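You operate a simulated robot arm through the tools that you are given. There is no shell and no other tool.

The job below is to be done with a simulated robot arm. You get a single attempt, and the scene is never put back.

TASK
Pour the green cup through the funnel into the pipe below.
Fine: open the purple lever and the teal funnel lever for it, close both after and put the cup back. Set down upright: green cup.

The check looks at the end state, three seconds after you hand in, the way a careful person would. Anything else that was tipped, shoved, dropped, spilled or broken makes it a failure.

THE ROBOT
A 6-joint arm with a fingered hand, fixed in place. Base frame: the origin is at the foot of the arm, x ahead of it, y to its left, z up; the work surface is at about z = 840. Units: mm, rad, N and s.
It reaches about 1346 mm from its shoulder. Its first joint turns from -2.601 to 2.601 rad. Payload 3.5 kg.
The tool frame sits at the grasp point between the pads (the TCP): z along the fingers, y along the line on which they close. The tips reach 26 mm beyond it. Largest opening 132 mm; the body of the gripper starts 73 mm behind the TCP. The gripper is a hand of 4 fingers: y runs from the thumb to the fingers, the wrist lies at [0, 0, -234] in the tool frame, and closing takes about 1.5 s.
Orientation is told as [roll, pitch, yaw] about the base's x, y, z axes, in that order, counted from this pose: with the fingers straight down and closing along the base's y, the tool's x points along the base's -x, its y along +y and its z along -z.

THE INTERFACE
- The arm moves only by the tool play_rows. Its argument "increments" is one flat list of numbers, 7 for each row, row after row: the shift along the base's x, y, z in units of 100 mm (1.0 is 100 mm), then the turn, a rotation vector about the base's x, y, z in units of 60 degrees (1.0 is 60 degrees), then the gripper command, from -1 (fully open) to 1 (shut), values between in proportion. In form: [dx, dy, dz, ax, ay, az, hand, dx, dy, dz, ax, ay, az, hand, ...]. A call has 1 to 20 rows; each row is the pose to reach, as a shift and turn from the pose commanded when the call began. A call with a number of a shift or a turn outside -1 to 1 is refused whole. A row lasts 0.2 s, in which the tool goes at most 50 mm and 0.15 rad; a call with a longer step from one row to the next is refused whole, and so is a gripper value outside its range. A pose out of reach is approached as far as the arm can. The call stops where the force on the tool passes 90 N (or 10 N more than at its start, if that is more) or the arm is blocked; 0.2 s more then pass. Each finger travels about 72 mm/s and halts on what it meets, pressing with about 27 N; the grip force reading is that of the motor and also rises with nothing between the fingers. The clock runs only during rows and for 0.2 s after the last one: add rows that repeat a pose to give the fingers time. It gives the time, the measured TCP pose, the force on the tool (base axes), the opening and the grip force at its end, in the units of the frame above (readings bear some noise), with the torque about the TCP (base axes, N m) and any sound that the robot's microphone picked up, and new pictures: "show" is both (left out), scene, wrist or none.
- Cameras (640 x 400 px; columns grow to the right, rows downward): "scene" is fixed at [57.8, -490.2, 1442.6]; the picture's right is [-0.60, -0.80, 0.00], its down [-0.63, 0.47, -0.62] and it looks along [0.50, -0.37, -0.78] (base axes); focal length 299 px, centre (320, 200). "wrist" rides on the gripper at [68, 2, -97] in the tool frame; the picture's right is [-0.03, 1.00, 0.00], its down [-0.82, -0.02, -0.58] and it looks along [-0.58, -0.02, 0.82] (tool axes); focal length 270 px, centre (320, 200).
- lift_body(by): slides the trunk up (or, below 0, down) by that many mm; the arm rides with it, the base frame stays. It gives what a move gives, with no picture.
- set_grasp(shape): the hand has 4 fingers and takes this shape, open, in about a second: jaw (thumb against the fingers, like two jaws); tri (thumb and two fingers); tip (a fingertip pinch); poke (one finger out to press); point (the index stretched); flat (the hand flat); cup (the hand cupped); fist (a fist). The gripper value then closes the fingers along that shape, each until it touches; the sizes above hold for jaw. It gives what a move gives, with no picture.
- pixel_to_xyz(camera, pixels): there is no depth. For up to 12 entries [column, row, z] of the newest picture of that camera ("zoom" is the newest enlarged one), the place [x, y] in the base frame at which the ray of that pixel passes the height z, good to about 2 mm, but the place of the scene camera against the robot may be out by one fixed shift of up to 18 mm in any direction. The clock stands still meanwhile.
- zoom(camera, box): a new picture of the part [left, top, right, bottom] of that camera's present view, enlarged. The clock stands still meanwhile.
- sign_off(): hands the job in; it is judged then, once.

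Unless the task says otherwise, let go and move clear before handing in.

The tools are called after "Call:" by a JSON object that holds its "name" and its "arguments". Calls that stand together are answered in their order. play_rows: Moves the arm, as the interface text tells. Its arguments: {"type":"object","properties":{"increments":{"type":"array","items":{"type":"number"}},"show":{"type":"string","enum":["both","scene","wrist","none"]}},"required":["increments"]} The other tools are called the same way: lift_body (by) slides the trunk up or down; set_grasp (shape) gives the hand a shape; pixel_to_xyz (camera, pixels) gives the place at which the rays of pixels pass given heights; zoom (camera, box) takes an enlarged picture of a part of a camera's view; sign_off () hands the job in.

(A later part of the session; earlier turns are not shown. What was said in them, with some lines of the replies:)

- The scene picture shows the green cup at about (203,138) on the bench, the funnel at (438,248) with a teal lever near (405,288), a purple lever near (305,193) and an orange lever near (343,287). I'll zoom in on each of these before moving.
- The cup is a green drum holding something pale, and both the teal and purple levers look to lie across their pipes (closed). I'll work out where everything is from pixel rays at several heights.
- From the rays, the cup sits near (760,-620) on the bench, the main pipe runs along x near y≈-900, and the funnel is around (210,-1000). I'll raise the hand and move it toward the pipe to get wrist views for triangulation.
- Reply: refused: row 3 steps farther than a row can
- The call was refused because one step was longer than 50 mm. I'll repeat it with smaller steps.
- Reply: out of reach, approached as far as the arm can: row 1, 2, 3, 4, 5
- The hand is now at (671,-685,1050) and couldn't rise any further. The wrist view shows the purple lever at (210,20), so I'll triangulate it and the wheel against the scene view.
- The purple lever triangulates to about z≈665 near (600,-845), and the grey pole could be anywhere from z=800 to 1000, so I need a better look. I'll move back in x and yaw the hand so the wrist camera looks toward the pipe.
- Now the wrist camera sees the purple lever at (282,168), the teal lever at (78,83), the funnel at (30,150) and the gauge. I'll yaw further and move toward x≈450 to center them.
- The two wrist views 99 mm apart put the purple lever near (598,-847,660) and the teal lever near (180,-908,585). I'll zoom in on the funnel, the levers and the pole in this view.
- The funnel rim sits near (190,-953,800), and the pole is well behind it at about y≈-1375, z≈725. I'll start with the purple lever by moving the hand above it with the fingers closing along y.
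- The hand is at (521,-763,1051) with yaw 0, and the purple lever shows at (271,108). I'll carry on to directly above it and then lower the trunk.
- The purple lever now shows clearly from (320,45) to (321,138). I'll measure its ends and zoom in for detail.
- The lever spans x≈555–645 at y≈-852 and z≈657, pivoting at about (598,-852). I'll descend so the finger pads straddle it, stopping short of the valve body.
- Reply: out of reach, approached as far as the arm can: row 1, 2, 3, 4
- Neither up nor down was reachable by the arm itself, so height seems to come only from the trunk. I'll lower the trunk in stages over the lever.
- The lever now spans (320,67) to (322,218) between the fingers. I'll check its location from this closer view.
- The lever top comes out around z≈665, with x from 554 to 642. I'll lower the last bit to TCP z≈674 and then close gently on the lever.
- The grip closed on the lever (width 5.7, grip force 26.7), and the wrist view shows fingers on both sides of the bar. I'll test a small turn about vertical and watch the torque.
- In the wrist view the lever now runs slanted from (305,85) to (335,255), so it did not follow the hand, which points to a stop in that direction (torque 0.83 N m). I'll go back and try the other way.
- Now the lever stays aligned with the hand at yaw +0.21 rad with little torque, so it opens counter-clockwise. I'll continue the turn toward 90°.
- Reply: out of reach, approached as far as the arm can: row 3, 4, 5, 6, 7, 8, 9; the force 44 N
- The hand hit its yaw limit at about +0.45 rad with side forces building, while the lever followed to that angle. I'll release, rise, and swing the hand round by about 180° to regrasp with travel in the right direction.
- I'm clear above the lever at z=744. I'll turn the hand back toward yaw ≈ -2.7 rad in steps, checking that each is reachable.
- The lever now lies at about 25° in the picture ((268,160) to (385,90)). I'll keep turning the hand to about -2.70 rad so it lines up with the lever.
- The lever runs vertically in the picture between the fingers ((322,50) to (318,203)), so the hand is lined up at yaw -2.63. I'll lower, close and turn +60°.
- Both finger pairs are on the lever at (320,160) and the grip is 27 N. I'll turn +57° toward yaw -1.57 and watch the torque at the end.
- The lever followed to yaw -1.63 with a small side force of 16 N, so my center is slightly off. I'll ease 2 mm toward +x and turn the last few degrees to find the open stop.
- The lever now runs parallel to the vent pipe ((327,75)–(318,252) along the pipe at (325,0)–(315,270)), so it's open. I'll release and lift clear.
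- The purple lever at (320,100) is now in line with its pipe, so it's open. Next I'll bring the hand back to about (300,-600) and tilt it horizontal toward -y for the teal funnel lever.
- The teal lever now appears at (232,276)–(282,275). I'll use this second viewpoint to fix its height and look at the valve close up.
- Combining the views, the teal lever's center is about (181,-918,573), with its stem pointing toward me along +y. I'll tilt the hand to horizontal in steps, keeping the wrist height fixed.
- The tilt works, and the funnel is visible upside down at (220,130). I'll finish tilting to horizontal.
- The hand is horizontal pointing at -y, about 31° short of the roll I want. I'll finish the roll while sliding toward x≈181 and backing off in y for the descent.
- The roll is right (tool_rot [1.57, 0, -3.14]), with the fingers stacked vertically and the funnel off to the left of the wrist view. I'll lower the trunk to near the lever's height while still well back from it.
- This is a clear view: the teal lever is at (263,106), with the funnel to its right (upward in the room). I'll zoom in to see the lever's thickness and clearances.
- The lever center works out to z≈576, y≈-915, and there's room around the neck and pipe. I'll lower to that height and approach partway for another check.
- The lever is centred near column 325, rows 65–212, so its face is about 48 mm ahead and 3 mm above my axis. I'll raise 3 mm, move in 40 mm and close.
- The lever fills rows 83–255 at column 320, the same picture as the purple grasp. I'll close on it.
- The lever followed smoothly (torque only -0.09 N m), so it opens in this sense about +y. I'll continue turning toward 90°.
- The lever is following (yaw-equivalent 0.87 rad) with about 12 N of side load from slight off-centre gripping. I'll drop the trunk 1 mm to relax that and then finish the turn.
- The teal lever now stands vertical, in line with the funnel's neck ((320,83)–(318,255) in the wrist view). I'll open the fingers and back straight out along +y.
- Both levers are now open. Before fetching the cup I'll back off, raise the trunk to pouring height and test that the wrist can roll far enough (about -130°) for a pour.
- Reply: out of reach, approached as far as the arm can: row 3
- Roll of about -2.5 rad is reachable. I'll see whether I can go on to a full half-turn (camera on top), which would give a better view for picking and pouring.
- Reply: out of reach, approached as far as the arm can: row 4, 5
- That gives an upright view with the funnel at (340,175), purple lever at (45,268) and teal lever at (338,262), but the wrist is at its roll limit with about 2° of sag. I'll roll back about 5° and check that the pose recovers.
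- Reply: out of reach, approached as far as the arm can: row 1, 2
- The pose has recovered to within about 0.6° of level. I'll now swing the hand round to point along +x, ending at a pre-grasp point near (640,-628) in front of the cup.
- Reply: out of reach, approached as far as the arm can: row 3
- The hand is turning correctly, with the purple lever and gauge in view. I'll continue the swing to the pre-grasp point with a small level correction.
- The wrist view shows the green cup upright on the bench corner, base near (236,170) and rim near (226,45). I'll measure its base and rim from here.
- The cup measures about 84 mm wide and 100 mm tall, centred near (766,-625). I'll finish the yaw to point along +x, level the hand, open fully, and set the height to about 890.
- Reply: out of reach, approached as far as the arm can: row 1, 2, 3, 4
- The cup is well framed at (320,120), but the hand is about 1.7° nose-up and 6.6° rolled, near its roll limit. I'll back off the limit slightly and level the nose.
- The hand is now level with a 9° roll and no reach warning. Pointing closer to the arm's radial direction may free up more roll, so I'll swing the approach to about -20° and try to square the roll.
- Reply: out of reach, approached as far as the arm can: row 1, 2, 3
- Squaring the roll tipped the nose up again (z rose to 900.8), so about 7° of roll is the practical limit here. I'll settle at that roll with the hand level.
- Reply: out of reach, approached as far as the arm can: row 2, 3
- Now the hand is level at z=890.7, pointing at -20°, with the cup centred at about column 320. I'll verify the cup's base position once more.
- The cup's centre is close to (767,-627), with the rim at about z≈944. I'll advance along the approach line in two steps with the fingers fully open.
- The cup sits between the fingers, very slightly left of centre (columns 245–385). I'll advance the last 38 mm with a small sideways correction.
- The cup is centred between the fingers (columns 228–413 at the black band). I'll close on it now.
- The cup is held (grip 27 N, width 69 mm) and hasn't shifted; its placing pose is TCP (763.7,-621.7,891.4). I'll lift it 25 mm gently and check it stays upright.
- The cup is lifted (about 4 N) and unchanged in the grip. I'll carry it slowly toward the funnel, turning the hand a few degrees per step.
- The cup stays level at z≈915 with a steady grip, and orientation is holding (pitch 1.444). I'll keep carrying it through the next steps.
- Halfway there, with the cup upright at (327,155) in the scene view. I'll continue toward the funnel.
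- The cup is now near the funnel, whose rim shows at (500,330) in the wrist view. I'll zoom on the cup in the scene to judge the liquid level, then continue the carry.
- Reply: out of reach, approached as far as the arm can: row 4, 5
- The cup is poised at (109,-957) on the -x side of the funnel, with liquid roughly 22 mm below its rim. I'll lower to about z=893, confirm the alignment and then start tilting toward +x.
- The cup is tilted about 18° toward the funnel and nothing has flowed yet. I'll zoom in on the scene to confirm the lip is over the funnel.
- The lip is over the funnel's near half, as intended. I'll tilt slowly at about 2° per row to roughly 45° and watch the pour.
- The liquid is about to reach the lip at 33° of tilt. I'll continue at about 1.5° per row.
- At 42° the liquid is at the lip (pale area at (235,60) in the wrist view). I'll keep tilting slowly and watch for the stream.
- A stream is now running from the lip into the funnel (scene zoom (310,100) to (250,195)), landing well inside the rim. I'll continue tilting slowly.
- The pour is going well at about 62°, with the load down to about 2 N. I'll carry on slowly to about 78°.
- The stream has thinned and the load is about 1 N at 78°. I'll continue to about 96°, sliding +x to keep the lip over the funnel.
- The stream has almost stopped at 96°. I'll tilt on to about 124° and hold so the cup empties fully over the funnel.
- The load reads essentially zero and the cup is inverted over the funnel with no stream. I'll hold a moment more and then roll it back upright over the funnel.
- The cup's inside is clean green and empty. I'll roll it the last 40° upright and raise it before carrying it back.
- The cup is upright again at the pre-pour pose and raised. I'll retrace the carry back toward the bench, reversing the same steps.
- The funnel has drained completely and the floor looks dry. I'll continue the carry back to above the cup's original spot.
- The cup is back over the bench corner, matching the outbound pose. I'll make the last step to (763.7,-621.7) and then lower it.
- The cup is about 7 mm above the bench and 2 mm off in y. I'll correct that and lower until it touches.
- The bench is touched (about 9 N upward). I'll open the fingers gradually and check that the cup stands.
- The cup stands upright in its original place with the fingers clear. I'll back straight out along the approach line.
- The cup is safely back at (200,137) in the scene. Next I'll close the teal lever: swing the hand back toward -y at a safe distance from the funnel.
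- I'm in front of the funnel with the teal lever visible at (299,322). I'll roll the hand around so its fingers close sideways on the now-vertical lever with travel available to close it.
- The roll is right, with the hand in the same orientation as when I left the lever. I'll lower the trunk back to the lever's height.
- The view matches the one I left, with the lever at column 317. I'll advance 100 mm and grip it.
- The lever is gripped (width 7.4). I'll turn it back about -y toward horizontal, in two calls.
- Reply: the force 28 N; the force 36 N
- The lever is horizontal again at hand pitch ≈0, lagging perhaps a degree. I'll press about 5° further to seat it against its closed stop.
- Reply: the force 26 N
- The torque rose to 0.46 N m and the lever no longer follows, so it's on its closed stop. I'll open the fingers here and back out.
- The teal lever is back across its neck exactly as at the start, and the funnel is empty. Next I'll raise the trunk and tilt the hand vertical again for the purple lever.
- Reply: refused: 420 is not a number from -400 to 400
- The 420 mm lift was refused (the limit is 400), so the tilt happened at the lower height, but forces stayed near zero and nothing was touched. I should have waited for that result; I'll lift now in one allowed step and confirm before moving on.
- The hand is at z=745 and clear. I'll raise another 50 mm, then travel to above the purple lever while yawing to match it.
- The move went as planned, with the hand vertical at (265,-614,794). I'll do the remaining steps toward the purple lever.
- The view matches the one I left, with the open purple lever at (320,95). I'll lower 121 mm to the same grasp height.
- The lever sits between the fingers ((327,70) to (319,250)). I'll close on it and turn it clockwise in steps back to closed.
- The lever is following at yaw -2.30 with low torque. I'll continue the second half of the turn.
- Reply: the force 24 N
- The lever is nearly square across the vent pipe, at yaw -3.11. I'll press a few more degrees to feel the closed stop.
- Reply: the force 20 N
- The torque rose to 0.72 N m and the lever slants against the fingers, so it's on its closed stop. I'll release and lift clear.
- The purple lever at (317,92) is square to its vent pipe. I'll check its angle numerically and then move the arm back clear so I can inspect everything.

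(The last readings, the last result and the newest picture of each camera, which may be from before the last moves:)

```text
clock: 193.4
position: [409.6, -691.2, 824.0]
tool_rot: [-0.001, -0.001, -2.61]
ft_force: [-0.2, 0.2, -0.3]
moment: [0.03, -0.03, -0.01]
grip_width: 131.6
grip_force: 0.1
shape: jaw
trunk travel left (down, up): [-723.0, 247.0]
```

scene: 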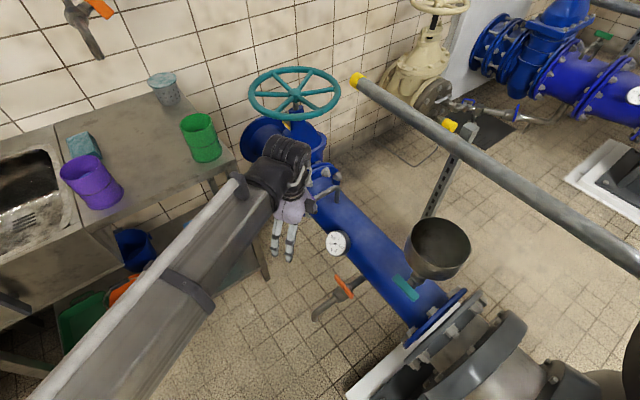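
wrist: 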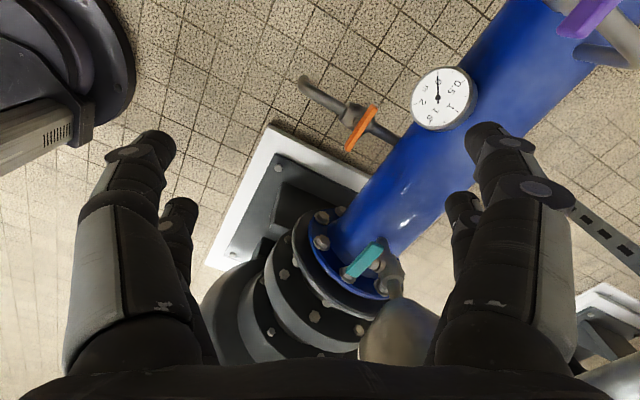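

The purple lever runs from (642.7,-852.6) to (557.9,-852.0), so it's back to its closed angle. I'll retreat one more step and take a final look at the cup, both levers and the floor.

Call:
{"name": "play_rows", "arguments": {"increments": [-0.3, 0.25, 0, 0, 0, 0, -1, -0.6, 0.5, 0, 0, 0, 0, -1, -0.9, 0.75, 0, 0, 0, 0, -1]}}

Call:
{"name": "zoom", "arguments": {"camera": "scene", "box": [130, 80, 270, 180]}}

Call:
{"name": "zoom", "arguments": {"camera": "scene", "box": [250, 140, 370, 240]}}

Call:
{"name": "zoom", "arguments": {"camera": "scene", "box": [370, 200, 490, 320]}}

```text
clock: 194.2
position: [318.3, -616.4, 824.0]
tool_rot: [-0.001, 0.0, -2.609]
ft_force: [0.3, 0.2, 0.3]
moment: [0.01, 0.02, 0.01]
grip_width: 132.0
grip_force: 0.0
shape: jaw
trunk travel left (down, up): [-723.0, 247.0]
```

scene: 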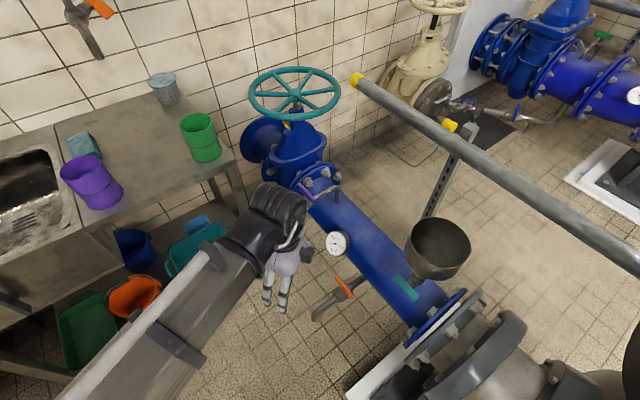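
wrist: 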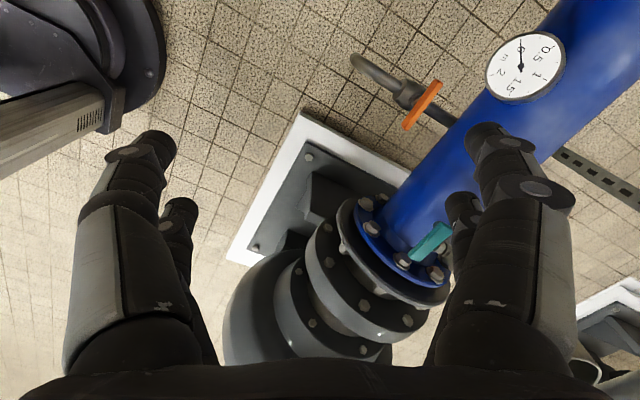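

```text
4.00 times, centred on (200, 130) of scene
```

zoom: 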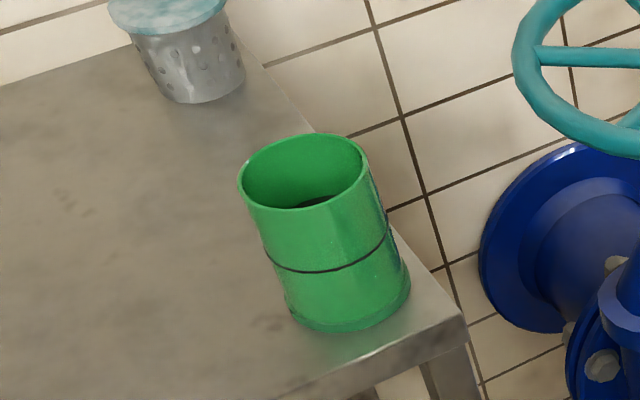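

```text
4.00 times, centred on (310, 190) of scene
```

zoom: 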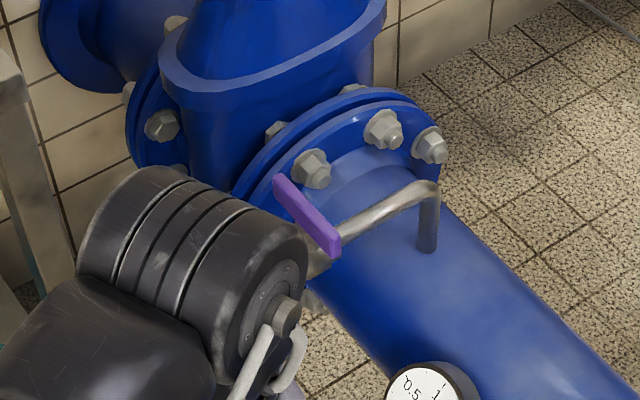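

```text
3.33 times, centred on (430, 260) of scene
```

zoom: 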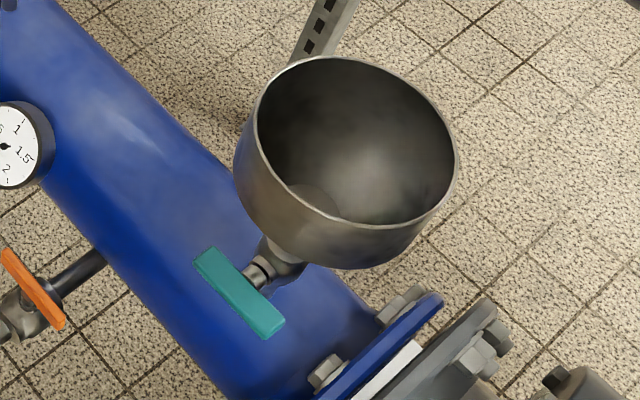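

Everything matches the starting pictures. The green cup stands upright and empty in its old place at (200,137). The purple lever and the teal lever are both back in their closed positions, the funnel is empty and the floor looks dry. The hand is open and clear, so I'm handing in.

Call:
{"name": "sign_off", "arguments": {}}

```text
The job is handed in.
```

I poured the green cup through the funnel into the pipe and handed the job in. The last pictures show no spills and nothing knocked over, but I haven't seen the check's result.

- **Pour:** I opened the purple and teal levers first. The stream stayed inside the funnel. The cup came out empty, and the funnel had drained by the time I carried the cup back.
- **Levers:** I turned both back until they met their closed stops. The purple lever measures within about half a degree of its starting angle, and the teal one looks the same as at the start.
- **Cup:** The green cup is upright in its original spot on the bench.
- **Slip on my side:** After closing the teal lever, a trunk lift was refused because I asked for more than 400 mm. The moves I had queued behind it then ran lower than planned. The force readings stayed near zero and nothing was touched.

The hand is open and clear of everything.
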